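You operate a simulated robot arm through the tools that you are given. There is no shell and no other tool. Be economical: measure what you need, move in short steps, check, and stop when the job is done.

You run a simulated two-armed robot. Do the job below in one go: nothing can be reset, and whatever is moved stays where it is left.

Task
Wipe up the spill on the top of the end table with the grey rag there and put it back.

Only the result counts: the job must be done as asked and must still hold three seconds after the hand-in. Knocking over, shifting, dropping, spilling or breaking anything else fails it.

Robot
Two 7-joint arms with two-finger parallel grippers on one trunk, on a base that drives. Base frame: it is fixed to the floor where the robot stands at the start and does not move with it; the origin is under the middle of the robot, x ahead of it, y to its left, z up; the surface under the hand at the start is at about z = 0.696. Units: m, rad, N and s.
The left shoulder is at the start at [0.071, 0.156, 1.005], the right one opposite. Payload 3.91 kg a hand.
Tool frame (each hand has its own): the origin (TCP) lies between the finger pads and is the grasp point; the fingertips stand 0.03 m ahead of it; z points along the fingers, y is the line along which they close. The gripper opens to 0.11 m. The fingers are 0.02 m wide and 0.01 m thick; the gripper's body (0.048 by 0.112 m) begins 0.055 m behind the TCP.
Orientation is that of the tool frame in the base frame, as [roll, pitch, yaw] about the fixed x, y, z axes, in that order (R = Rz(yaw) Ry(pitch) Rx(roll)). With the fingers straight down and closing along the base's y, the tool's x points along the base's -x, its y along +y and its z along -z.

Tools
- The arms move only by the tool move_arm. It takes "left_motion", "right_motion" or both (then of equal length, played together; a hand with none holds still); each is a list of rows, each a list of 2 entries, a list of its own where there are three numbers: the shift along the tool's x, y, z in m, then the turn, a rotation vector about the tool's x, y, z in rad. In form: [[[tx, ty, tz], [ax, ay, az]], ...]. A call has 1 to 12 rows; each row is the pose to reach, as a shift and turn from the pose commanded when the call began, along the tool's axes at that moment. "left_claw" and "right_claw" are, for a hand that has rows, the closure, from 0 (fully open) to 1 (shut), set as the call begins (left out, the last holds). Each row takes 0.2 s and may step no farther than 0.05 m and 0.15 rad from the row before; otherwise, or with a gripper value out of range, the whole call is refused. Where a pose cannot be reached the arm comes as near as it can. A force on the tool above 40 N (or 10 N above the force at the start of the call, whichever is more), or a blocked arm, ends the call early, and 0.2 s more pass. The fingers move at their own pace (about 0.108 m/s each) and stop on an object; they squeeze with about 43 N. The grip force told is the motor's: it shows also when the fingers shut on nothing. Time passes only in rows, and 0.2 s behind the last, so rows that repeat a pose let the fingers close. It gives the time, the measured TCP pose, the force on the tool (base axes), the opening and the grip force at its end, in the units of the frame above (readings bear some noise), with the torque about the TCP (base axes, N m) and any sound that the robot's microphone picked up.
- Cameras (640 x 400 px; columns grow to the right, rows downward): "scene" is now at [0.1378, 0.0077, 1.2352]; the picture's right is [0.09, -1.00, 0.00], its down [-0.56, -0.05, -0.83] and it looks along [0.83, 0.07, -0.56] (base axes); focal length 272 px, centre (320, 200). "left" rides on the left gripper at [0.072, -0.017, -0.103] in its tool frame; the picture's right is [0.23, 0.97, 0.00], its down [-0.76, 0.18, -0.62] and it looks along [-0.61, 0.14, 0.78] (tool axes); focal length 222 px, centre (320, 200). "right" rides on the right gripper at [0.072, 0.017, -0.103] in its tool frame; the picture's right is [-0.23, 0.97, 0.00], its down [-0.76, -0.18, -0.62] and it looks along [-0.61, -0.14, 0.78] (tool axes); focal length 222 px, centre (320, 200). There is no depth. A picture from a camera that has moved, and an enlarged one, comes with that camera's place and axes in the base frame and with its lens.
- get_image(camera): a new picture of that camera. The clock stands still meanwhile.
- slide_trunk(by): slides the trunk up (or, below 0, down) by that many m; the arms and the scene camera ride with it, the base frame stays. It gives what a move gives, with no picture.
- roll_base(legs): drives the robot by 1 to 6 legs, each [ahead, left, turn to the left] in m, m and rad, along the robot's own axes; the way and the turn of a leg run together, so that a leg with both is an arc; at most 1.5 m and 3.142 rad a leg. The arms and the cameras ride along, it lands a little off, and it stops where it bumps. It gives what a move gives.
- turn_head(pan, tilt): turns the head with the scene camera to pan (to the left, within 1.501 rad either way) and tilt (down, from -0.506 to 1.204), counted from straight ahead of the robot. It gives what a move gives.
- inspect(camera, box): a new picture of the part [left, top, right, bottom] of that camera's present view, enlarged. The clock stands still meanwhile.
- hand_in(): hands the job in; it is judged then, once.

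Work in short steps. Places have to be worked out from the pictures, the camera data and where the tool is seen: move nearer, look again, correct. Check each grasp and each placing, and mend what went wrong. You have 120 turns and 92 pictures in all, those below and enlarged ones among them. Open the grippers and draw the arms clear of the work before you hand the job in, unless the task says otherwise; then end with one line.

The tools are called as a command line: name --argument value ..., lists and objects as JSON in quotes. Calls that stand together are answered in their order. move_arm: Moves the arms, as the interface text tells. Its arguments: {"type":"object","properties":{"left_motion":{"type":"array","items":{"type":"array"}},"left_claw":{"type":"number"},"right_motion":{"type":"array","items":{"type":"array"}},"right_claw":{"type":"number"}},"required":[]} The other tools are called the same way: slide_trunk (by) slides the trunk up or down; roll_base (legs) drives the base; turn_head (pan, tilt) turns the head that bears the scene camera; get_image (camera) takes a picture; inspect (camera, box) takes an enlarged picture of a part of a camera's view; hand_in () hands the job in.

At the start:

```text
time_s: 0.0
left_tcp_pos: [0.7732, 0.4346, 0.9252]
left_tool_rot: [3.142, 0.0, -3.141]
left_ft_force: [-0.2, -0.2, -0.3]
left_ft_torque: [-0.04, 0.0, -0.04]
left_grip_width: 0.11
left_grip_force: 0.1
right_tcp_pos: [0.8384, -0.2861, 0.9607]
right_tool_rot: [-3.141, 0.001, -3.141]
right_ft_force: [-0.1, 0.1, -0.1]
right_ft_torque: [0.01, 0.01, 0.03]
right_grip_width: 0.11
right_grip_force: 0.1
trunk travel left (down, up): [-0.45, 0.49]
robot x, y, heading: [0.0008, -0.0012, 0.001]
head pan, tilt: [0.087, 0.593]
```

scene: 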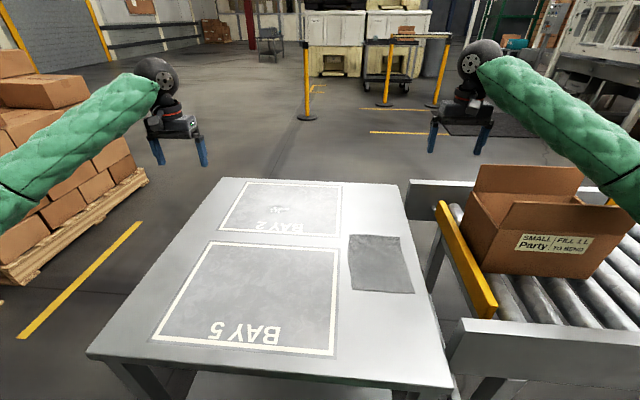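
right: 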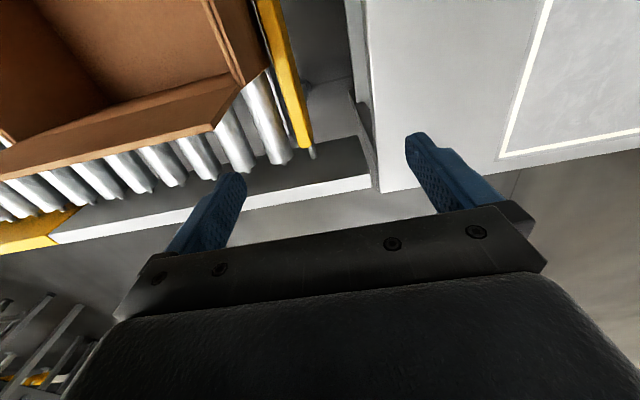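
left: 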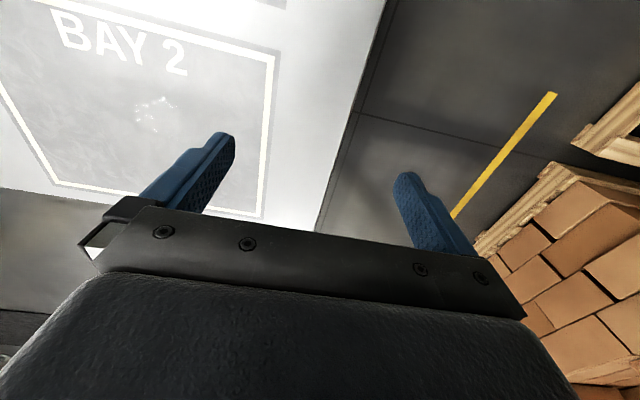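

The rag seems to lie on the right of the table and a faint mark lies in BAY 2; I enlarge both to find the spill.

inspect --camera "scene" --box '[200, 170, 360, 270]'

inspect --camera "scene" --box '[80, 220, 460, 400]'

inspect --camera "left" --box '[0, 0, 320, 200]'

```text
4.00 times, centred on (280, 220) of scene
camera zoom: at [0.1378, 0.0077, 1.2352], right [0.09, -1.0, 0.0], down [-0.56, -0.05, -0.83], along [0.83, 0.07, -0.56], focal length 1089 px, centre (480, 120)
```

zoom: 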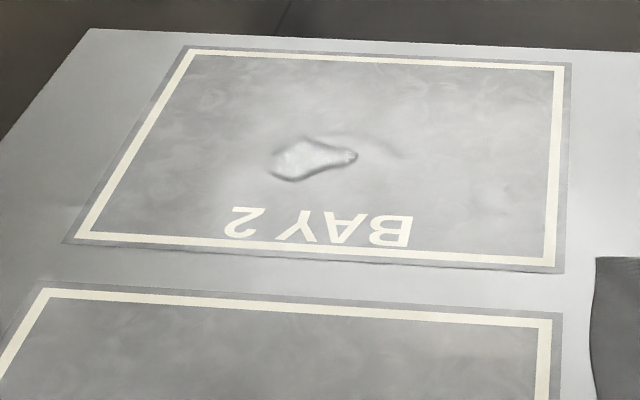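

```text
1.68 times, centred on (270, 310) of scene
camera zoom: at [0.1378, 0.0077, 1.2352], right [0.09, -1.0, 0.0], down [-0.56, -0.05, -0.83], along [0.83, 0.07, -0.56], focal length 459 px, centre (404, 15)
```

zoom: 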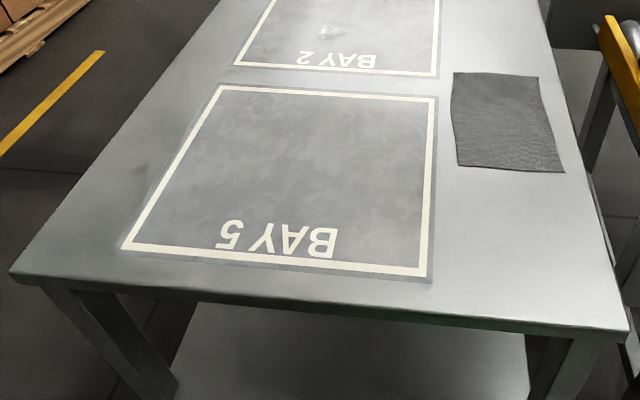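

```text
2.00 times, centred on (160, 100) of left
camera zoom: at [0.7009, 0.4181, 1.0293], right [-0.23, 0.97, 0.0], down [0.76, 0.18, 0.62], along [0.61, 0.14, -0.78], focal length 444 px, centre (640, 400)
```

zoom: 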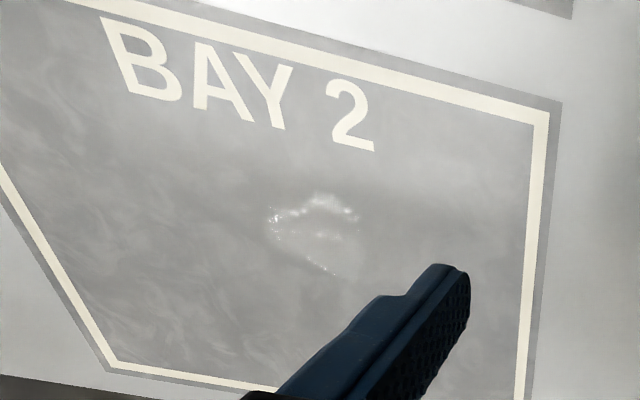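

The spill is in BAY 2 at about (0.865, 0.205), reaching y≈0.14–0.25 and x≈0.83–0.90; the rag is about 0.20×0.15 m centred on (0.665, -0.105). The left arm should reach both, so I move the right hand up and away and bring the left hand above the rag.

move_arm --right_motion '[[[0, 0, -0.04], [0, 0, 0]], [[0, -0.02, -0.08], [0, 0, 0]], [[0, -0.06, -0.1], [0, 0, 0]], [[0, -0.1, -0.1], [0, 0, 0]], [[0, -0.12, -0.1], [0, 0, 0]], [[0, -0.12, -0.1], [0, 0, 0]], [[0, -0.12, -0.1], [0, 0, 0]], [[0, -0.12, -0.1], [0, 0, 0]], [[0, -0.12, -0.1], [0, 0, 0]], [[0, -0.12, -0.1], [0, 0, 0]], [[0, -0.12, -0.1], [0, 0, 0]], [[0, -0.12, -0.1], [0, 0, 0]]]' --left_motion '[[[0.009, -0.045, 0], [0, 0, 0]], [[0.018, -0.09, 0], [0, 0, 0]], [[0.027, -0.135, 0], [0, 0, 0]], [[0.036, -0.18, 0], [0, 0, 0]], [[0.045, -0.225, 0], [0, 0, 0]], [[0.054, -0.27, 0], [0, 0, 0]], [[0.063, -0.315, 0], [0, 0, 0]], [[0.072, -0.36, 0], [0, 0, 0]], [[0.081, -0.405, 0], [0, 0, 0]], [[0.09, -0.45, 0], [0, 0, 0]], [[0.099, -0.495, 0], [0, 0, 0]], [[0.108, -0.54, 0], [0, 0, 0]]]'

get_image --camera "left"

get_image --camera "scene"

```text
time_s: 2.6
left_tcp_pos: [0.6635, -0.1063, 0.9282]
left_tool_rot: [3.139, 0.001, 3.141]
left_ft_force: [0.5, -0.7, 0.5]
left_ft_torque: [-0.03, 0.0, -0.02]
left_grip_width: 0.1099
left_grip_force: 0.1
right_tcp_pos: [0.8409, -0.407, 1.0579]
right_tool_rot: [-3.142, 0.001, 3.141]
right_ft_force: [0.9, -0.2, -0.1]
right_ft_torque: [0.01, -0.02, 0.01]
right_grip_width: 0.1102
right_grip_force: 0.1
trunk travel left (down, up): [-0.45, 0.49]
robot x, y, heading: [-0.0018, 0.0002, 0.0]
head pan, tilt: [0.087, 0.593]
```

```text
85 pictures are left
camera left: at [0.5914, -0.1243, 1.0318], right [-0.23, 0.97, 0.0], down [0.76, 0.18, 0.62], along [0.61, 0.14, -0.78], focal length 222 px, centre (320, 200)
```

left: 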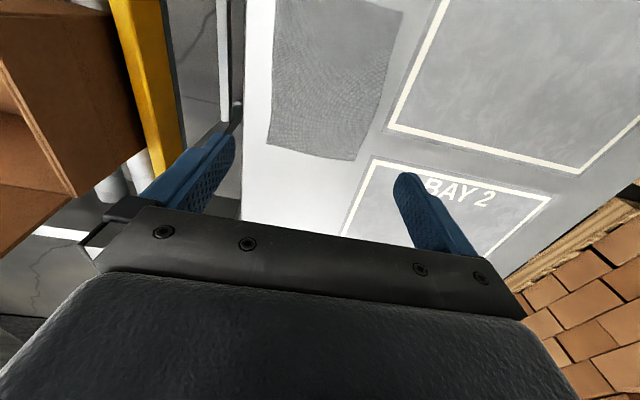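

```text
84 pictures are left
camera scene: at [0.1379, 0.0066, 1.2352], right [0.09, -1.0, 0.0], down [-0.56, -0.05, -0.83], along [0.83, 0.07, -0.56], focal length 272 px, centre (320, 200)
```

scene: 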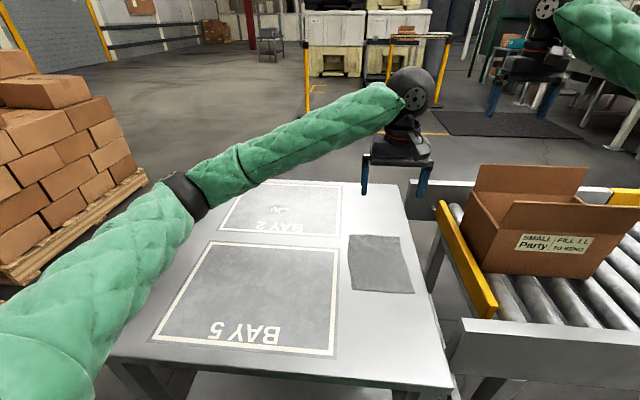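

Left hand is above the rag as intended. I look closely at the rag to judge its thickness and nature.

inspect --camera "scene" --box '[330, 220, 430, 305]'

inspect --camera "left" --box '[240, 0, 440, 180]'

```text
4.71 times, centred on (380, 262) of scene
camera zoom: at [0.1379, 0.0066, 1.2352], right [0.09, -1.0, 0.0], down [-0.56, -0.05, -0.83], along [0.83, 0.07, -0.56], focal length 1281 px, centre (38, -94)
```

zoom: 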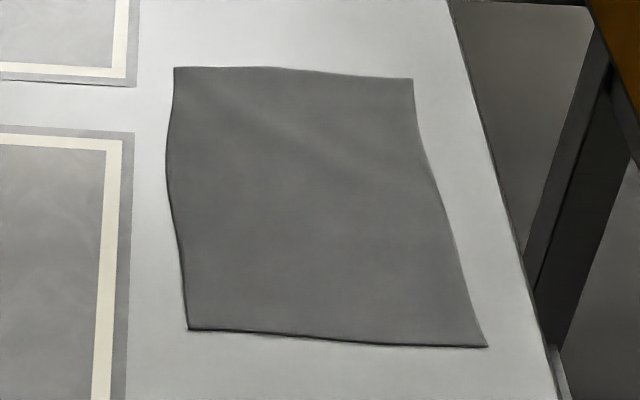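

```text
2.22 times, centred on (340, 90) of left
camera zoom: at [0.5914, -0.1243, 1.0318], right [-0.23, 0.97, 0.0], down [0.76, 0.18, 0.62], along [0.61, 0.14, -0.78], focal length 494 px, centre (276, 444)
```

zoom: 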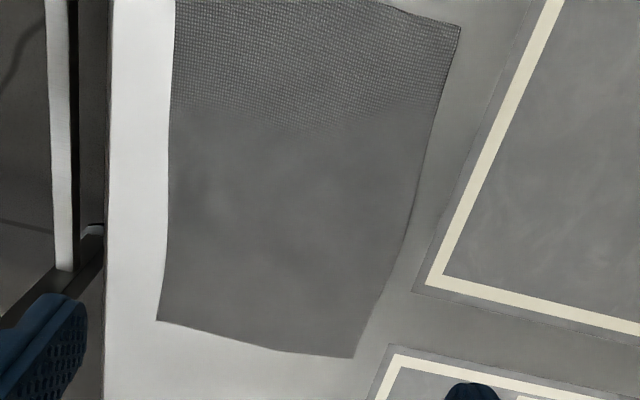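

The rag is a thin soft cloth, so I'll pinch a fold at its middle. I narrow the fingers to about 5 cm and come down to just above it.

move_arm --left_claw 0.55 --left_motion '[[[0, 0, 0.04], [0, 0, 0]], [[0, 0, 0.08], [0, 0, 0]], [[0, 0, 0.12], [0, 0, 0]], [[0, 0, 0.16], [0, 0, 0]], [[0, 0, 0.18], [0, 0, 0]]]'

get_image --camera "left"

```text
time_s: 3.8
left_tcp_pos: [0.665, -0.1015, 0.7474]
left_tool_rot: [-3.141, 0.003, -3.141]
left_ft_force: [0.3, 0.5, -1.1]
left_ft_torque: [0.03, -0.01, 0.0]
left_grip_width: 0.0494
left_grip_force: 0.1
right_tcp_pos: [0.8406, -0.4066, 1.0581]
right_tool_rot: [3.14, 0.001, -3.141]
right_ft_force: [-0.3, -1.0, 0.2]
right_ft_torque: [0.0, -0.05, 0.01]
right_grip_width: 0.1099
right_grip_force: 0.0
trunk travel left (down, up): [-0.45, 0.49]
robot x, y, heading: [0.0021, 0.0012, -0.0]
head pan, tilt: [0.087, 0.593]
```

```text
81 pictures are left
camera left: at [0.5926, -0.1198, 0.851], right [-0.23, 0.97, 0.0], down [0.76, 0.18, 0.62], along [0.61, 0.14, -0.78], focal length 222 px, centre (320, 200)
```

left: 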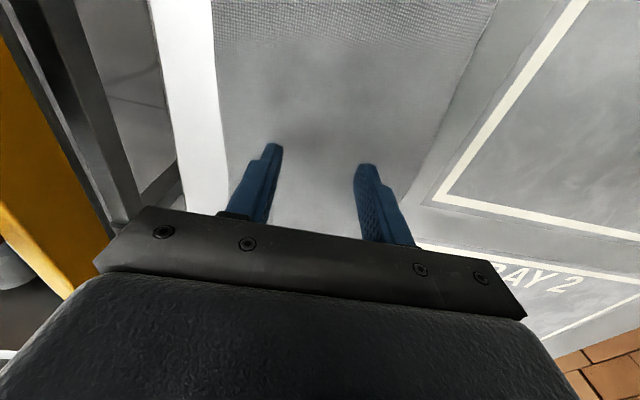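

The fingers straddle the rag's middle with tips at about z=0.717. I go down in small steps to feel the table.

move_arm --left_motion '[[[0, 0, 0.008], [0, 0, 0]], [[0, 0, 0.014], [0, 0, 0]], [[0, 0, 0.018], [0, 0, 0]], [[0, 0, 0.021], [0, 0, 0]]]'

```text
time_s: 5.0
left_tcp_pos: [0.6725, -0.102, 0.7513]
left_tool_rot: [3.134, 0.044, -3.136]
left_ft_force: [-0.1, 0.5, 1.2]
left_ft_torque: [-0.01, 0.0, -0.04]
left_grip_width: 0.0493
left_grip_force: 0.0
right_tcp_pos: [0.8345, -0.4096, 1.0606]
right_tool_rot: [3.137, 0.007, 3.141]
right_ft_force: [-0.5, 0.0, -0.5]
right_ft_torque: [0.01, 0.05, 0.01]
right_grip_width: 0.11
right_grip_force: 0.1
trunk travel left (down, up): [-0.45, 0.49]
robot x, y, heading: [0.001, 0.0014, 0.003]
head pan, tilt: [0.087, 0.593]
stopped in row 4 (left hand): the arm was blocked; the commanded pose is now the measured one
```

The arm was blocked with no force at the tool, so something up the arm touches; I look.

get_image --camera "scene"

get_image --camera "left"

get_image --camera "right"

```text
80 pictures are left
camera scene: at [0.1297, 0.0026, 1.2354], right [0.09, -1.0, 0.0], down [-0.55, -0.04, -0.83], along [0.83, 0.07, -0.55], focal length 272 px, centre (320, 200)
```

scene: 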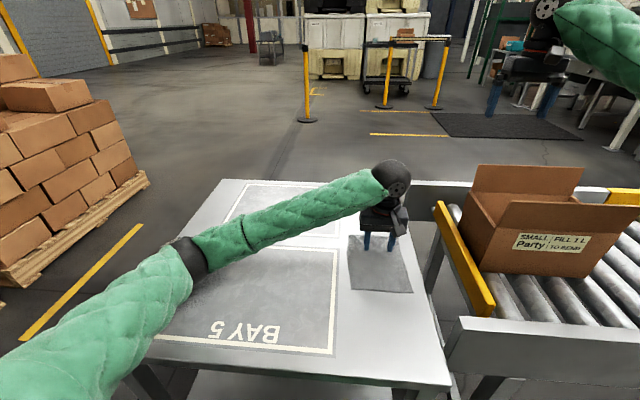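

```text
79 pictures are left
camera left: at [0.5962, -0.1205, 0.8505], right [-0.23, 0.97, 0.0], down [0.73, 0.18, 0.66], along [0.64, 0.15, -0.75], focal length 222 px, centre (320, 200)
```

left: 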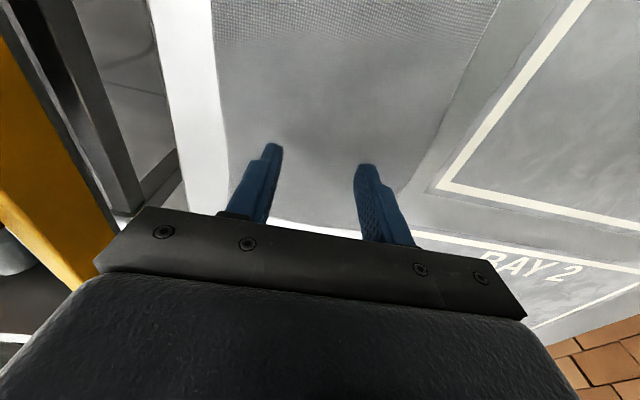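

```text
78 pictures are left
camera right: at [0.7608, -0.3935, 1.1647], right [0.23, 0.97, 0.01], down [0.76, -0.18, 0.63], along [0.61, -0.14, -0.78], focal length 222 px, centre (320, 200)
```

right: 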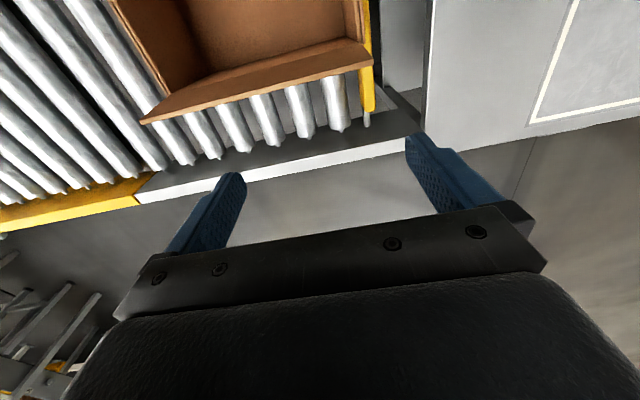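

The left elbow sags onto the table's edge. I raise the trunk so the elbow rides higher, then lower the hand again.

slide_trunk --by 0.16

get_image --camera "scene"

```text
time_s: 6.8
left_tcp_pos: [0.6761, -0.0992, 0.9005]
left_tool_rot: [3.141, 0.028, -3.139]
left_ft_force: [0.7, 0.4, 0.1]
left_ft_torque: [-0.02, 0.02, 0.01]
left_grip_width: 0.0495
left_grip_force: 0.0
right_tcp_pos: [0.8426, -0.4056, 1.2167]
right_tool_rot: [-3.142, -0.001, 3.141]
right_ft_force: [0.0, 0.2, -0.3]
right_ft_torque: [0.0, 0.06, -0.01]
right_grip_width: 0.1103
right_grip_force: 0.0
trunk travel left (down, up): [-0.61, 0.33]
robot x, y, heading: [0.0009, 0.0014, 0.0]
head pan, tilt: [0.087, 0.593]
```

```text
77 pictures are left
camera scene: at [0.1398, 0.0086, 1.395], right [0.09, -1.0, 0.0], down [-0.56, -0.05, -0.83], along [0.83, 0.07, -0.56], focal length 272 px, centre (320, 200)
```

scene: 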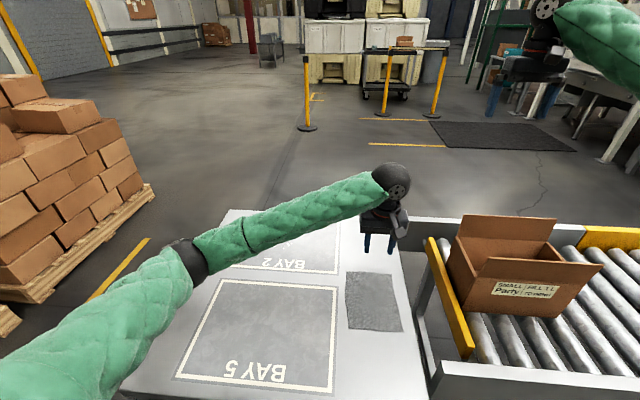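

Rag and table haven't moved. I lower the hand again onto the rag's middle, levelling the tool.

move_arm --left_motion '[[[0.004, 0, 0.03], [0, 0.014, 0]], [[0.008, -0.003, 0.07], [0, 0.028, 0]], [[0.01, -0.004, 0.11], [0, 0.028, 0]], [[0.01, -0.004, 0.14], [0, 0.028, 0]], [[0.01, -0.004, 0.155], [0, 0.028, 0]]]'

get_image --camera "scene"

```text
time_s: 8.0
left_tcp_pos: [0.6695, -0.1028, 0.7446]
left_tool_rot: [3.139, 0.002, -3.138]
left_ft_force: [-0.1, 0.8, -0.4]
left_ft_torque: [0.02, 0.02, 0.0]
left_grip_width: 0.0497
left_grip_force: 0.0
right_tcp_pos: [0.8417, -0.407, 1.2174]
right_tool_rot: [-3.141, -0.001, 3.141]
right_ft_force: [1.0, -0.7, 0.1]
right_ft_torque: [-0.02, -0.01, 0.02]
right_grip_width: 0.11
right_grip_force: 0.0
trunk travel left (down, up): [-0.61, 0.33]
robot x, y, heading: [0.0042, 0.001, -0.005]
head pan, tilt: [0.087, 0.593]
```

```text
76 pictures are left
camera scene: at [0.1393, 0.0087, 1.3953], right [0.09, -1.0, 0.0], down [-0.56, -0.05, -0.83], along [0.83, 0.07, -0.56], focal length 272 px, centre (320, 200)
```

scene: 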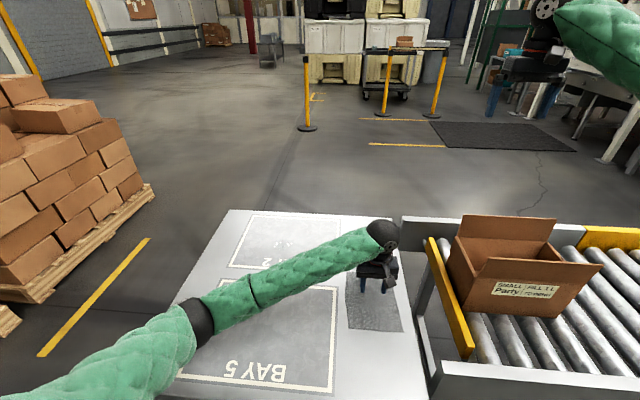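

No contact so far. I step down further to feel the table.

move_arm --left_motion '[[[0, 0, 0.005], [0, 0, 0]], [[0, 0, 0.01], [0, 0, 0]], [[0, 0, 0.014], [0, 0, 0]], [[0, 0, 0.017], [0, 0, 0]]]'

```text
time_s: 9.0
left_tcp_pos: [0.6718, -0.102, 0.7292]
left_tool_rot: [3.141, 0.001, -3.137]
left_ft_force: [0.5, -0.3, -0.1]
left_ft_torque: [0.03, -0.02, -0.02]
left_grip_width: 0.0498
left_grip_force: 0.1
right_tcp_pos: [0.8423, -0.4059, 1.2178]
right_tool_rot: [3.14, 0.001, 3.141]
right_ft_force: [-0.6, 0.7, 1.2]
right_ft_torque: [0.02, 0.0, -0.01]
right_grip_width: 0.1097
right_grip_force: 0.0
trunk travel left (down, up): [-0.61, 0.33]
robot x, y, heading: [0.0028, 0.0018, 0.001]
head pan, tilt: [0.087, 0.593]
```

Tips are at about z=0.699, still no force. I go down 4 mm more and see whether it touches.

move_arm --left_motion '[[[0, 0, 0.002], [0, 0, 0]], [[0, 0, 0.004], [0, 0, 0]], [[0, 0, 0.005], [0, 0, 0]]]'

get_image --camera "left"

```text
time_s: 9.8
left_tcp_pos: [0.6705, -0.1036, 0.7268]
left_tool_rot: [-3.141, 0.004, -3.139]
left_ft_force: [1.6, 2.0, 26.0]
left_ft_torque: [0.16, 0.01, -0.04]
left_grip_width: 0.0492
left_grip_force: 0.1
right_tcp_pos: [0.8396, -0.4061, 1.2198]
right_tool_rot: [3.139, 0.0, -3.141]
right_ft_force: [-0.1, 0.0, -0.2]
right_ft_torque: [0.0, -0.02, 0.02]
right_grip_width: 0.11
right_grip_force: 0.0
trunk travel left (down, up): [-0.61, 0.33]
robot x, y, heading: [0.0008, 0.0031, -0.0]
head pan, tilt: [0.087, 0.593]
```

```text
75 pictures are left
camera left: at [0.5984, -0.1213, 0.8302], right [-0.23, 0.97, 0.0], down [0.76, 0.18, 0.63], along [0.61, 0.14, -0.78], focal length 222 px, centre (320, 200)
```

left: 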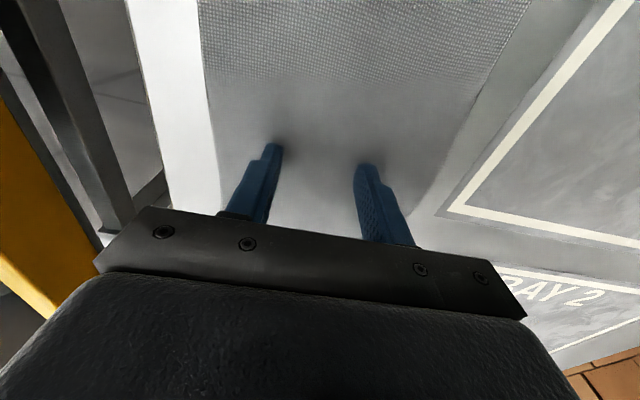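

The tips press the cloth on the table with 26 N. I close the fingers here to pinch a fold.

move_arm --left_claw 1 --left_motion '[[[0, 0, -0.001], [0, 0, 0]], [[0, 0, -0.001], [0, 0, 0]], [[0, 0, -0.001], [0, 0, 0]], [[0, 0, -0.001], [0, 0, 0]]]'

get_image --camera "left"

get_image --camera "scene"

```text
time_s: 10.8
left_tcp_pos: [0.6705, -0.1039, 0.7267]
left_tool_rot: [-3.141, 0.006, -3.138]
left_ft_force: [3.0, -5.5, 37.2]
left_ft_torque: [-0.16, -0.02, 0.0]
left_grip_width: 0.0022
left_grip_force: 41.9
right_tcp_pos: [0.8388, -0.4046, 1.2201]
right_tool_rot: [-3.141, 0.0, -3.141]
right_ft_force: [-0.1, -1.0, -0.5]
right_ft_torque: [0.04, -0.04, -0.04]
right_grip_width: 0.1099
right_grip_force: 0.0
trunk travel left (down, up): [-0.61, 0.33]
robot x, y, heading: [0.0001, 0.0002, 0.002]
head pan, tilt: [0.087, 0.593]
```

```text
74 pictures are left
camera left: at [0.5974, -0.1216, 0.8302], right [-0.23, 0.97, 0.0], down [0.76, 0.18, 0.63], along [0.61, 0.14, -0.78], focal length 222 px, centre (320, 200)
```

left: 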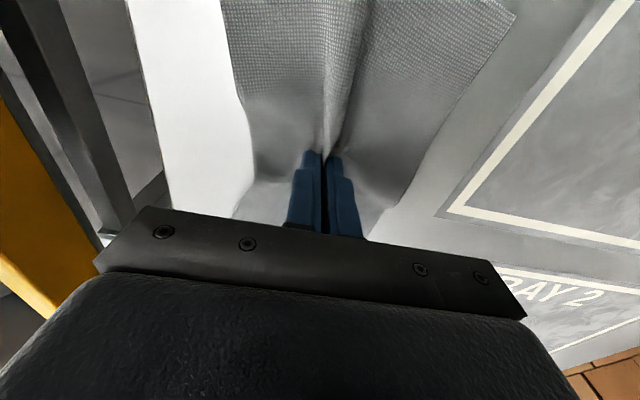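

```text
73 pictures are left
camera scene: at [0.1369, 0.0086, 1.3957], right [0.09, -1.0, 0.0], down [-0.56, -0.05, -0.83], along [0.83, 0.07, -0.56], focal length 272 px, centre (320, 200)
```

scene: 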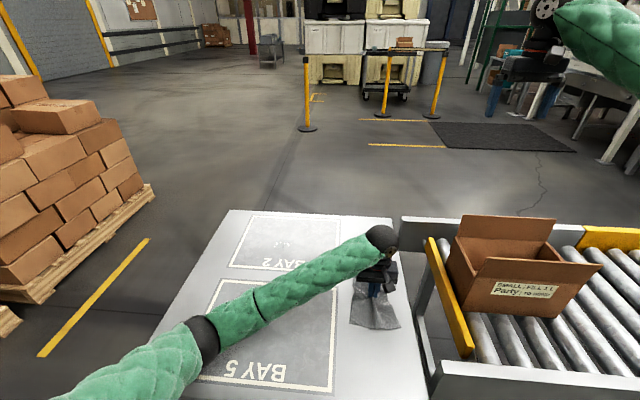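

A real fold is pinched. I lift about 6 cm and check it comes along.

move_arm --left_motion '[[[0, 0, -0.02], [0, 0, 0]], [[0, 0, -0.04], [0, 0, 0]], [[0, 0, -0.06], [0, 0, 0]], [[0, 0, -0.06], [0, 0, 0]]]'

get_image --camera "left"

inspect --camera "scene" --box '[180, 190, 440, 352]'

```text
time_s: 11.8
left_tcp_pos: [0.6695, -0.1039, 0.7846]
left_tool_rot: [3.14, 0.001, -3.138]
left_ft_force: [0.4, -0.8, -0.4]
left_ft_torque: [0.0, 0.03, 0.03]
left_grip_width: 0.0019
left_grip_force: 42.5
right_tcp_pos: [0.842, -0.4047, 1.2181]
right_tool_rot: [3.14, 0.002, 3.14]
right_ft_force: [0.0, 0.0, -0.1]
right_ft_torque: [-0.01, 0.0, 0.03]
right_grip_width: 0.1098
right_grip_force: 0.1
trunk travel left (down, up): [-0.61, 0.33]
robot x, y, heading: [0.0026, -0.0026, -0.001]
head pan, tilt: [0.087, 0.593]
```

```text
72 pictures are left
camera left: at [0.5981, -0.121, 0.8881], right [-0.23, 0.97, 0.0], down [0.76, 0.18, 0.62], along [0.61, 0.15, -0.78], focal length 222 px, centre (320, 200)
```

left: 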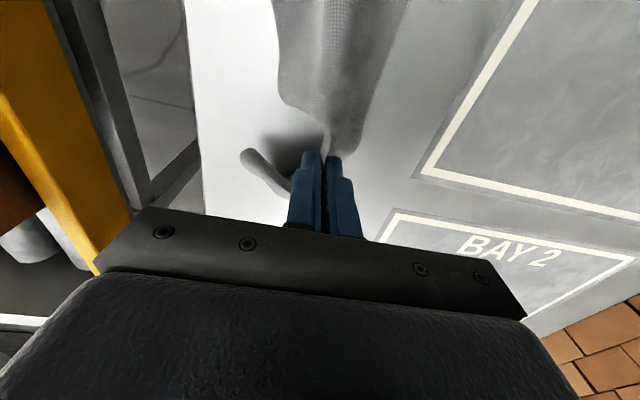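

```text
2.46 times, centred on (310, 271) of scene
camera zoom: at [0.1394, 0.0084, 1.3952], right [0.09, -1.0, 0.0], down [-0.56, -0.05, -0.83], along [0.83, 0.07, -0.56], focal length 670 px, centre (345, 25)
```

zoom: 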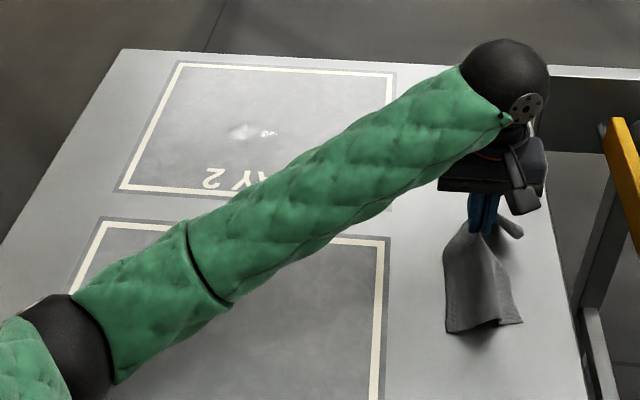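

The rag is held by its middle. I carry it to above the spill at (0.865, 0.20).

move_arm --left_motion '[[[-0.0195, 0.031, 0], [0, 0, 0]], [[-0.039, 0.062, 0], [0, 0, 0]], [[-0.0585, 0.093, 0], [0, 0, 0]], [[-0.078, 0.124, 0], [0, 0, 0]], [[-0.0975, 0.155, 0], [0, 0, 0]], [[-0.117, 0.186, 0], [0, 0, 0]], [[-0.1365, 0.217, 0], [0, 0, 0]], [[-0.156, 0.248, 0], [0, 0, 0]], [[-0.1755, 0.279, 0], [0, 0, 0]], [[-0.195, 0.305, 0], [0, 0, 0]], [[-0.195, 0.305, 0.02], [0, 0, 0]], [[-0.195, 0.305, 0.04], [0, 0, 0]]]'

get_image --camera "left"

get_image --camera "scene"

```text
time_s: 14.4
left_tcp_pos: [0.8659, 0.2026, 0.7466]
left_tool_rot: [3.14, -0.002, -3.138]
left_ft_force: [-0.7, 0.3, 0.0]
left_ft_torque: [-0.02, 0.02, 0.01]
left_grip_width: 0.002
left_grip_force: 42.1
right_tcp_pos: [0.8427, -0.4049, 1.2182]
right_tool_rot: [3.141, -0.001, -3.141]
right_ft_force: [-0.3, -0.3, 0.7]
right_ft_torque: [0.0, -0.02, -0.03]
right_grip_width: 0.1099
right_grip_force: 0.0
trunk travel left (down, up): [-0.61, 0.33]
robot x, y, heading: [0.001, 0.0032, 0.001]
head pan, tilt: [0.087, 0.593]
```

```text
70 pictures are left
camera left: at [0.7932, 0.1844, 0.8496], right [-0.23, 0.97, 0.0], down [0.76, 0.18, 0.62], along [0.61, 0.14, -0.78], focal length 222 px, centre (320, 200)
```

left: 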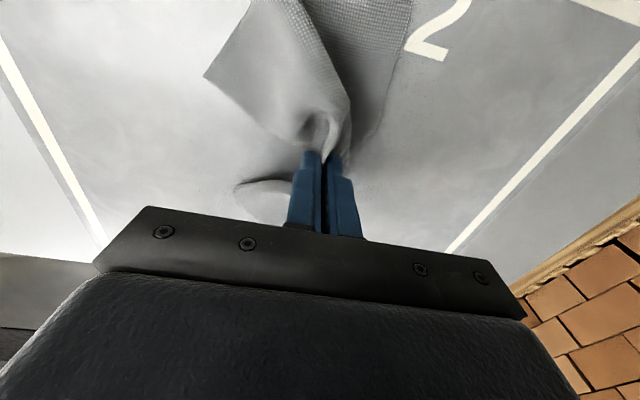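

```text
69 pictures are left
camera scene: at [0.1396, 0.0089, 1.3952], right [0.09, -1.0, 0.0], down [-0.56, -0.05, -0.83], along [0.83, 0.07, -0.56], focal length 272 px, centre (320, 200)
```

scene: 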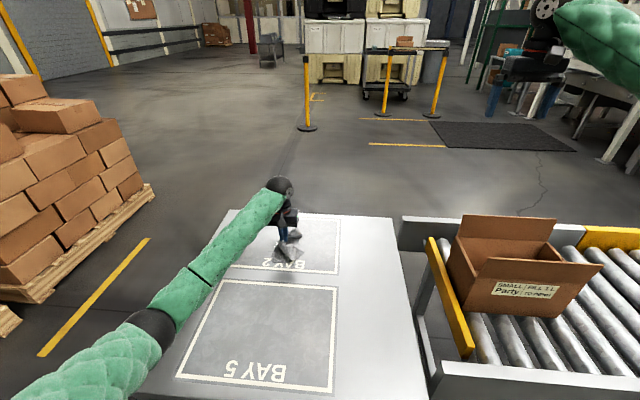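

Rag is over the spill. I lower it to light pressure and check.

move_arm --left_motion '[[[0, 0, 0.008], [0, 0, 0]], [[0, 0, 0.014], [0, 0, 0]], [[0, 0, 0.017], [0, 0, 0]], [[0, 0, 0.019], [0, 0, 0]]]'

```text
time_s: 15.4
left_tcp_pos: [0.8635, 0.2009, 0.7298]
left_tool_rot: [3.139, 0.005, -3.139]
left_ft_force: [4.5, 1.4, 21.5]
left_ft_torque: [0.15, -0.05, -0.01]
left_grip_width: 0.002
left_grip_force: 42.1
right_tcp_pos: [0.8406, -0.405, 1.2188]
right_tool_rot: [3.141, -0.001, -3.14]
right_ft_force: [-1.5, -0.1, 0.5]
right_ft_torque: [0.01, -0.01, -0.01]
right_grip_width: 0.1103
right_grip_force: 0.1
trunk travel left (down, up): [-0.61, 0.33]
robot x, y, heading: [-0.0008, -0.0014, 0.002]
head pan, tilt: [0.087, 0.593]
```

About 21 N of pressure; now I wipe over the spill area in passes.

move_arm --left_motion '[[[0, 0.03, -0.001], [0, 0, 0]], [[0, 0.06, -0.001], [0, 0, 0]], [[0.03, 0.06, -0.001], [0, 0, 0]], [[0.03, 0.02, -0.001], [0, 0, 0]], [[0.03, -0.02, -0.001], [0, 0, 0]], [[0.03, -0.06, -0.001], [0, 0, 0]], [[0.0, -0.08, -0.001], [0, 0, 0]], [[0.0, -0.04, -0.001], [0, 0, 0]], [[0, 0, -0.001], [0, 0, 0]], [[0, 0.04, -0.001], [0, 0, 0]], [[-0.03, 0.06, -0.001], [0, 0, 0]], [[-0.03, 0.02, -0.001], [0, 0, 0]]]'

get_image --camera "left"

inspect --camera "scene" --box '[200, 180, 360, 280]'

```text
time_s: 18.0
left_tcp_pos: [0.8911, 0.2232, 0.7284]
left_tool_rot: [3.138, 0.002, -3.136]
left_ft_force: [-5.1, 4.3, 26.7]
left_ft_torque: [0.32, 0.21, -0.02]
left_grip_width: 0.002
left_grip_force: 42.4
right_tcp_pos: [0.8407, -0.4059, 1.2181]
right_tool_rot: [3.14, 0.002, 3.141]
right_ft_force: [-0.3, -0.6, 0.3]
right_ft_torque: [0.01, -0.01, 0.0]
right_grip_width: 0.11
right_grip_force: 0.0
trunk travel left (down, up): [-0.61, 0.33]
robot x, y, heading: [0.0004, -0.0025, -0.005]
head pan, tilt: [0.087, 0.593]
```

```text
68 pictures are left
camera left: at [0.8189, 0.2053, 0.8315], right [-0.23, 0.97, 0.0], down [0.76, 0.18, 0.63], along [0.61, 0.15, -0.78], focal length 222 px, centre (320, 200)
```

left: 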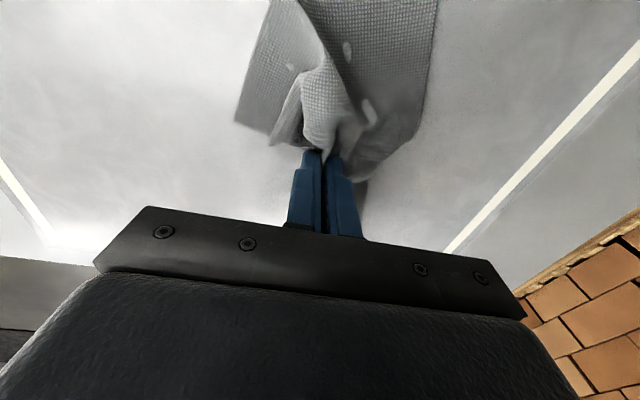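

```text
4.00 times, centred on (280, 230) of scene
camera zoom: at [0.1371, 0.0067, 1.395], right [0.09, -1.0, 0.0], down [-0.56, -0.05, -0.83], along [0.83, 0.07, -0.56], focal length 1089 px, centre (480, 80)
```

zoom: 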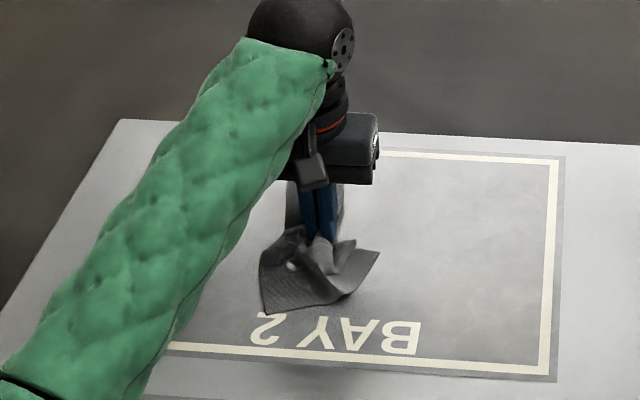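

The puddle seems mostly gone from view, with a few wet blobs visible on the rag. I do a second set of passes, then lift to inspect.

move_arm --left_motion '[[[0, -0.04, 0], [0, 0, 0]], [[0, -0.08, 0], [0, 0, 0]], [[0.04, -0.09, 0], [0, 0, 0]], [[0.07, -0.06, 0], [0, 0, 0]], [[0.035, -0.05, 0], [0, 0, 0]], [[0, -0.04, 0], [0, 0, 0]], [[0.035, -0.02, 0], [0, 0, 0]], [[0.07, 0, 0], [0, 0, 0]], [[0.035, 0.01, 0], [0, 0, 0]], [[0, 0.03, 0], [0, 0, 0]], [[0.035, 0.04, 0], [0, 0, 0]], [[0.07, 0.04, 0], [0, 0, 0]]]'

move_arm --left_motion '[[[0, 0, -0.03], [0, 0, 0]], [[0.0, -0.02, -0.07], [0, 0, 0]], [[0.03, -0.06, -0.1], [0, 0, 0]], [[0.06, -0.1, -0.1], [0, 0, 0]], [[0.09, -0.14, -0.1], [0, 0, 0]], [[0.1, -0.18, -0.1], [0, 0, 0]], [[0.1, -0.2, -0.1], [0, 0, 0]]]'

get_image --camera "left"

inspect --camera "scene" --box '[200, 200, 360, 300]'

```text
time_s: 20.2
left_tcp_pos: [0.8995, 0.2429, 0.7311]
left_tool_rot: [-3.11, 0.017, 3.117]
left_ft_force: [0.2, 0.2, 1.1]
left_ft_torque: [0.04, -0.04, 0.01]
left_grip_width: 0.002
left_grip_force: 42.2
right_tcp_pos: [0.8317, -0.3944, 1.2364]
right_tool_rot: [-3.11, 0.012, 3.116]
right_ft_force: [-1.3, -0.1, 0.0]
right_ft_torque: [0.01, -0.01, 0.02]
right_grip_width: 0.1101
right_grip_force: 0.1
trunk travel left (down, up): [-0.61, 0.33]
robot x, y, heading: [0.0111, -0.0039, -0.024]
head pan, tilt: [0.087, 0.593]
stopped in row 11 (left hand): the force on the tool passed its limit at 50 N (the readings are from after the stop); the commanded pose is now the measured one
```

```text
refused: row 3 steps farther than a row can; nothing moved
```

```text
66 pictures are left
camera left: at [0.8265, 0.2294, 0.8329], right [-0.2, 0.98, -0.03], down [0.76, 0.18, 0.63], along [0.62, 0.1, -0.78], focal length 222 px, centre (320, 200)
```

left: 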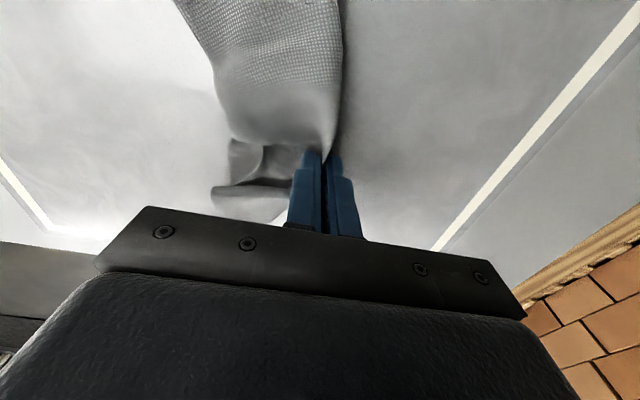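

```text
4.00 times, centred on (280, 250) of scene
camera zoom: at [0.1388, 0.0038, 1.3976], right [0.06, -1.0, 0.0], down [-0.55, -0.03, -0.83], along [0.83, 0.05, -0.55], focal length 1089 px, centre (480, 0)
```

zoom: 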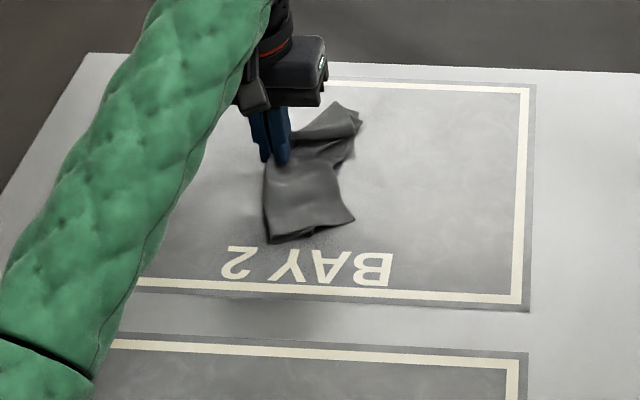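

Pressure tripped the limit; the robot swayed slightly. I lift and move aside to look at the spill spot.

move_arm --left_motion '[[[0, 0, -0.03], [0, 0, 0]], [[0.0, -0.02, -0.07], [0, 0, 0]], [[0.02, -0.04, -0.1], [0, 0, 0]], [[0.05, -0.08, -0.1], [0, 0, 0]], [[0.08, -0.12, -0.1], [0, 0, 0]], [[0.1, -0.16, -0.1], [0, 0, 0]], [[0.1, -0.2, -0.1], [0, 0, 0]], [[0.1, -0.2, -0.1], [0, 0, 0]]]'

get_image --camera "scene"

inspect --camera "scene" --box '[200, 190, 360, 290]'

```text
time_s: 22.1
left_tcp_pos: [0.7975, 0.0397, 0.826]
left_tool_rot: [-3.116, 0.005, 3.117]
left_ft_force: [0.4, 0.3, 0.3]
left_ft_torque: [0.05, 0.01, 0.0]
left_grip_width: 0.0021
left_grip_force: 42.4
right_tcp_pos: [0.8389, -0.4038, 1.2258]
right_tool_rot: [-3.117, 0.001, 3.113]
right_ft_force: [0.6, 0.9, 0.1]
right_ft_torque: [-0.04, -0.03, -0.02]
right_grip_width: 0.1097
right_grip_force: 0.1
trunk travel left (down, up): [-0.61, 0.33]
robot x, y, heading: [0.0106, 0.0011, -0.028]
head pan, tilt: [0.087, 0.593]
```

```text
64 pictures are left
camera scene: at [0.148, 0.0027, 1.3953], right [0.06, -1.0, 0.0], down [-0.56, -0.03, -0.83], along [0.83, 0.05, -0.56], focal length 272 px, centre (320, 200)
```

scene: 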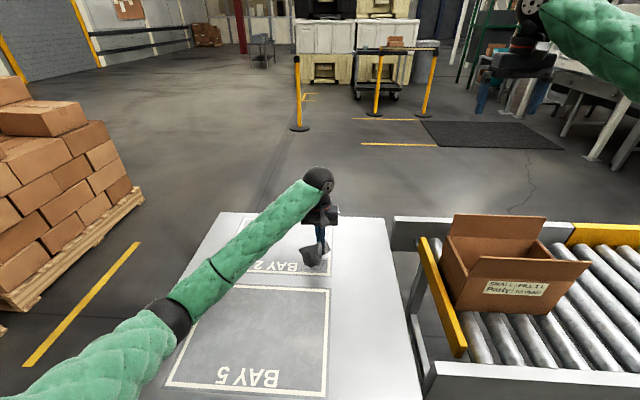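

```text
4.00 times, centred on (280, 240) of scene
camera zoom: at [0.148, 0.0027, 1.3953], right [0.06, -1.0, 0.0], down [-0.56, -0.03, -0.83], along [0.83, 0.05, -0.56], focal length 1089 px, centre (480, 40)
```

zoom: 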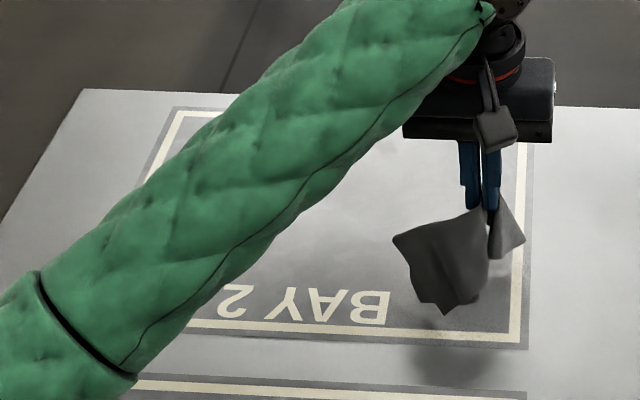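

The base turned about 0.027 rad, but table marks appear at the same place. The forearm hides the spot, so I carry the rag on toward its home at height and look at the spot.

move_arm --left_motion '[[[0.03, -0.035, 0], [0, 0, 0]], [[0.06, -0.07, 0], [0, 0, 0]], [[0.09, -0.105, 0], [0, 0, 0]], [[0.127, -0.138, 0], [0, 0, 0]], [[0.127, -0.141, 0], [0, 0, 0]]]'

inspect --camera "scene" --box '[200, 200, 360, 300]'

get_image --camera "left"

```text
time_s: 23.2
left_tcp_pos: [0.6642, -0.0968, 0.8284]
left_tool_rot: [-3.117, 0.004, 3.115]
left_ft_force: [-0.5, -0.3, 0.1]
left_ft_torque: [0.01, 0.01, 0.03]
left_grip_width: 0.0023
left_grip_force: 42.7
right_tcp_pos: [0.8405, -0.405, 1.225]
right_tool_rot: [-3.119, 0.003, 3.113]
right_ft_force: [-0.2, -0.9, 0.8]
right_ft_torque: [0.0, 0.0, 0.0]
right_grip_width: 0.1099
right_grip_force: 0.1
trunk travel left (down, up): [-0.61, 0.33]
robot x, y, heading: [0.0122, -0.0028, -0.031]
head pan, tilt: [0.087, 0.593]
```

```text
4.00 times, centred on (280, 250) of scene
camera zoom: at [0.1489, 0.0016, 1.3951], right [0.06, -1.0, 0.0], down [-0.56, -0.03, -0.83], along [0.83, 0.05, -0.56], focal length 1089 px, centre (480, 0)
```

zoom: 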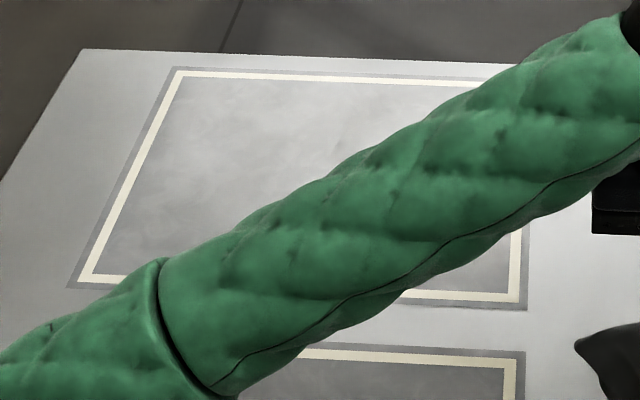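

```text
61 pictures are left
camera left: at [0.5928, -0.1104, 0.932], right [-0.2, 0.98, -0.03], down [0.76, 0.17, 0.62], along [0.61, 0.11, -0.78], focal length 222 px, centre (320, 200)
```

left: 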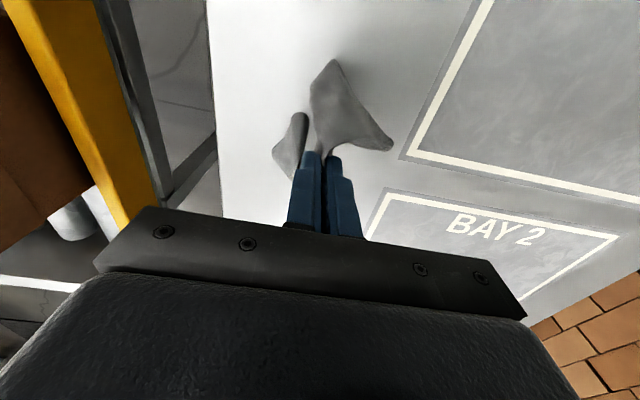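

The forearm still covers the spot. I swing the hand left at height so its own camera can view BAY 2, levelling the tool too.

move_arm --left_motion '[[[0, 0.045, -0.01], [0, 0, 0]], [[0, 0.09, -0.02], [0.01, 0, 0]], [[0, 0.135, -0.03], [0.02, 0, 0]], [[0, 0.18, -0.04], [0.024, 0, 0]], [[0, 0.22, -0.05], [0.024, 0, -0.026]], [[0, 0.22, -0.05], [0.024, 0, -0.026]]]'

get_image --camera "left"

inspect --camera "scene" --box '[200, 200, 360, 300]'

```text
time_s: 24.6
left_tcp_pos: [0.6702, 0.1206, 0.8701]
left_tool_rot: [-3.092, 0.004, -3.142]
left_ft_force: [-1.1, -0.9, -0.3]
left_ft_torque: [0.02, -0.03, 0.03]
left_grip_width: 0.0021
left_grip_force: 42.3
right_tcp_pos: [0.84, -0.4053, 1.2253]
right_tool_rot: [-3.12, 0.001, 3.114]
right_ft_force: [0.3, -0.1, -1.0]
right_ft_torque: [-0.03, -0.01, -0.01]
right_grip_width: 0.11
right_grip_force: 0.1
trunk travel left (down, up): [-0.61, 0.33]
robot x, y, heading: [0.0127, -0.0024, -0.03]
head pan, tilt: [0.087, 0.593]
```

```text
60 pictures are left
camera left: at [0.5981, 0.1081, 0.9734], right [-0.23, 0.97, -0.05], down [0.76, 0.21, 0.62], along [0.61, 0.1, -0.79], focal length 222 px, centre (320, 200)
```

left: 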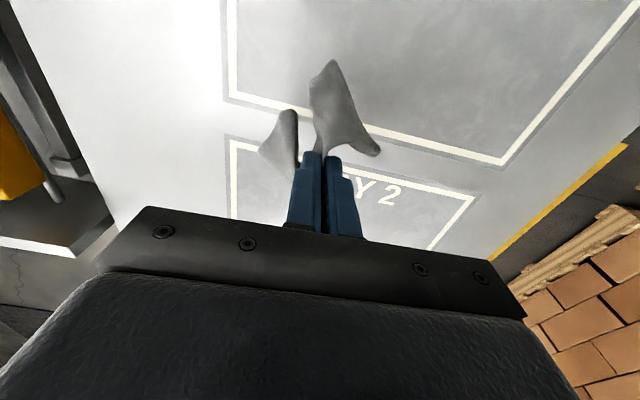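

```text
4.00 times, centred on (280, 250) of scene
camera zoom: at [0.1486, 0.0008, 1.3952], right [0.06, -1.0, 0.0], down [-0.56, -0.03, -0.83], along [0.83, 0.05, -0.56], focal length 1089 px, centre (480, 0)
```

zoom: 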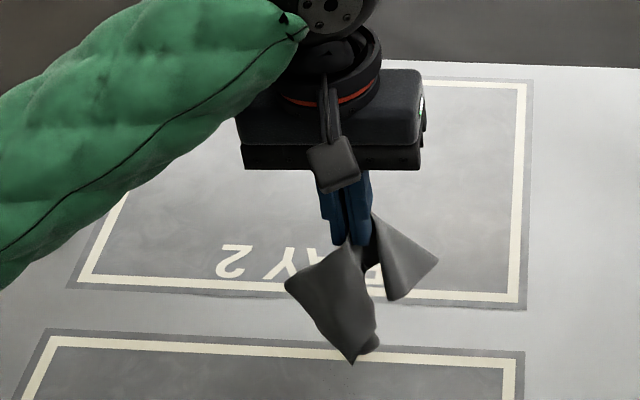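

What's visible is clean; I shift the hand further left for an open view of the spot and fix the roll.

move_arm --left_motion '[[[0, 0.045, 0], [-0.02, 0, 0]], [[0, 0.09, 0], [-0.04, 0, 0]], [[0, 0.135, 0], [-0.05, 0, 0]], [[0, 0.18, 0], [-0.05, 0, 0]], [[0, 0.18, 0], [-0.05, 0, 0]]]'

inspect --camera "scene" --box '[200, 200, 360, 300]'

get_image --camera "left"

```text
time_s: 25.9
left_tcp_pos: [0.6722, 0.3029, 0.8627]
left_tool_rot: [3.139, 0.005, -3.141]
left_ft_force: [0.9, 0.0, -0.3]
left_ft_torque: [0.03, -0.03, 0.01]
left_grip_width: 0.0019
left_grip_force: 41.7
right_tcp_pos: [0.8391, -0.4056, 1.2246]
right_tool_rot: [-3.118, 0.001, 3.112]
right_ft_force: [0.1, 0.8, -0.2]
right_ft_torque: [0.03, 0.03, 0.01]
right_grip_width: 0.11
right_grip_force: 0.1
trunk travel left (down, up): [-0.61, 0.33]
robot x, y, heading: [0.0081, -0.0013, -0.031]
head pan, tilt: [0.087, 0.593]
```

```text
4.00 times, centred on (280, 250) of scene
camera zoom: at [0.1489, 0.0007, 1.3951], right [0.06, -1.0, 0.0], down [-0.56, -0.03, -0.83], along [0.83, 0.05, -0.56], focal length 1089 px, centre (480, 0)
```

zoom: 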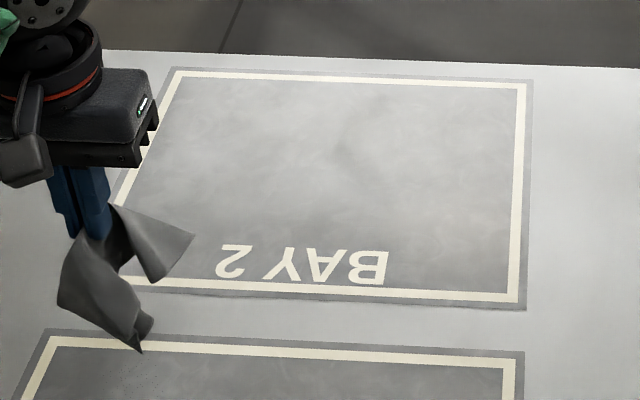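

```text
57 pictures are left
camera left: at [0.6005, 0.2856, 0.9654], right [-0.23, 0.97, 0.0], down [0.76, 0.18, 0.63], along [0.61, 0.14, -0.78], focal length 222 px, centre (320, 200)
```

left: 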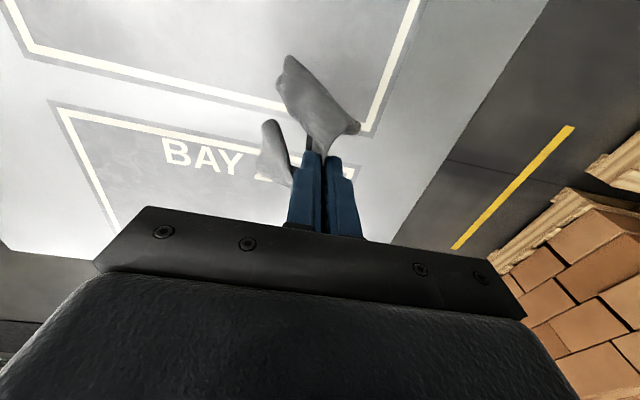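

The puddle is gone. I enlarge to check for faint remnants in BAY 2 and on BAY 5 beneath the rag.

inspect --camera "scene" --box '[250, 215, 330, 265]'

inspect --camera "scene" --box '[180, 270, 340, 370]'

inspect --camera "left" --box '[40, 90, 320, 260]'

```text
8.00 times, centred on (290, 240) of scene
camera zoom: at [0.1489, 0.0007, 1.3951], right [0.06, -1.0, 0.0], down [-0.56, -0.03, -0.83], along [0.83, 0.05, -0.56], focal length 2178 px, centre (560, -120)
```

zoom: 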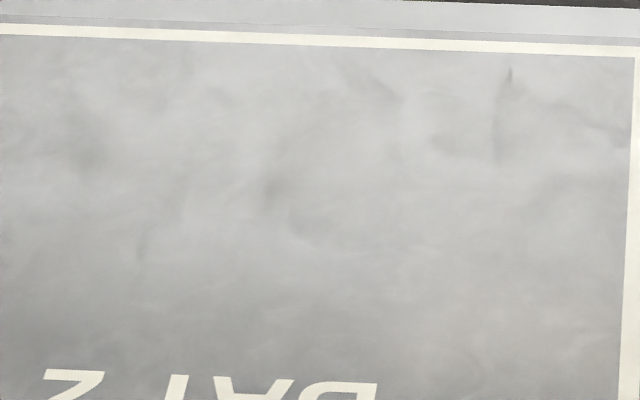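

```text
4.00 times, centred on (260, 320) of scene
camera zoom: at [0.1489, 0.0007, 1.3951], right [0.06, -1.0, 0.0], down [-0.56, -0.03, -0.83], along [0.83, 0.05, -0.56], focal length 1089 px, centre (560, -280)
```

zoom: 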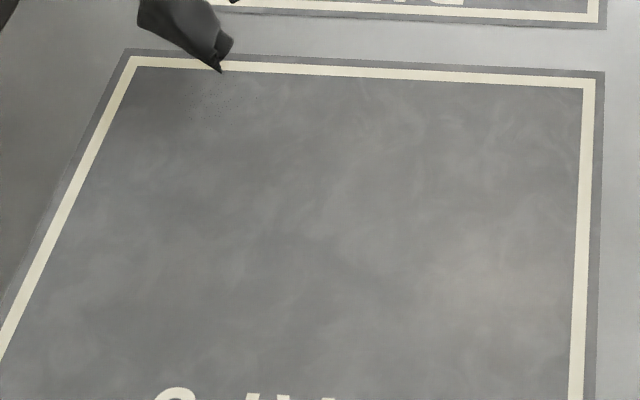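

```text
2.29 times, centred on (180, 175) of left
camera zoom: at [0.6005, 0.2856, 0.9654], right [-0.23, 0.97, 0.0], down [0.76, 0.18, 0.63], along [0.61, 0.14, -0.78], focal length 508 px, centre (640, 257)
```

zoom: 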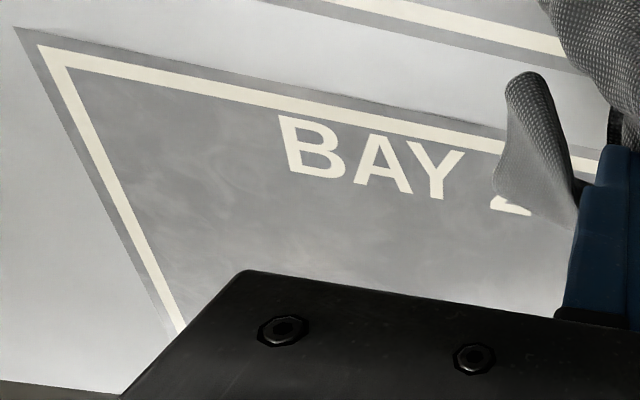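

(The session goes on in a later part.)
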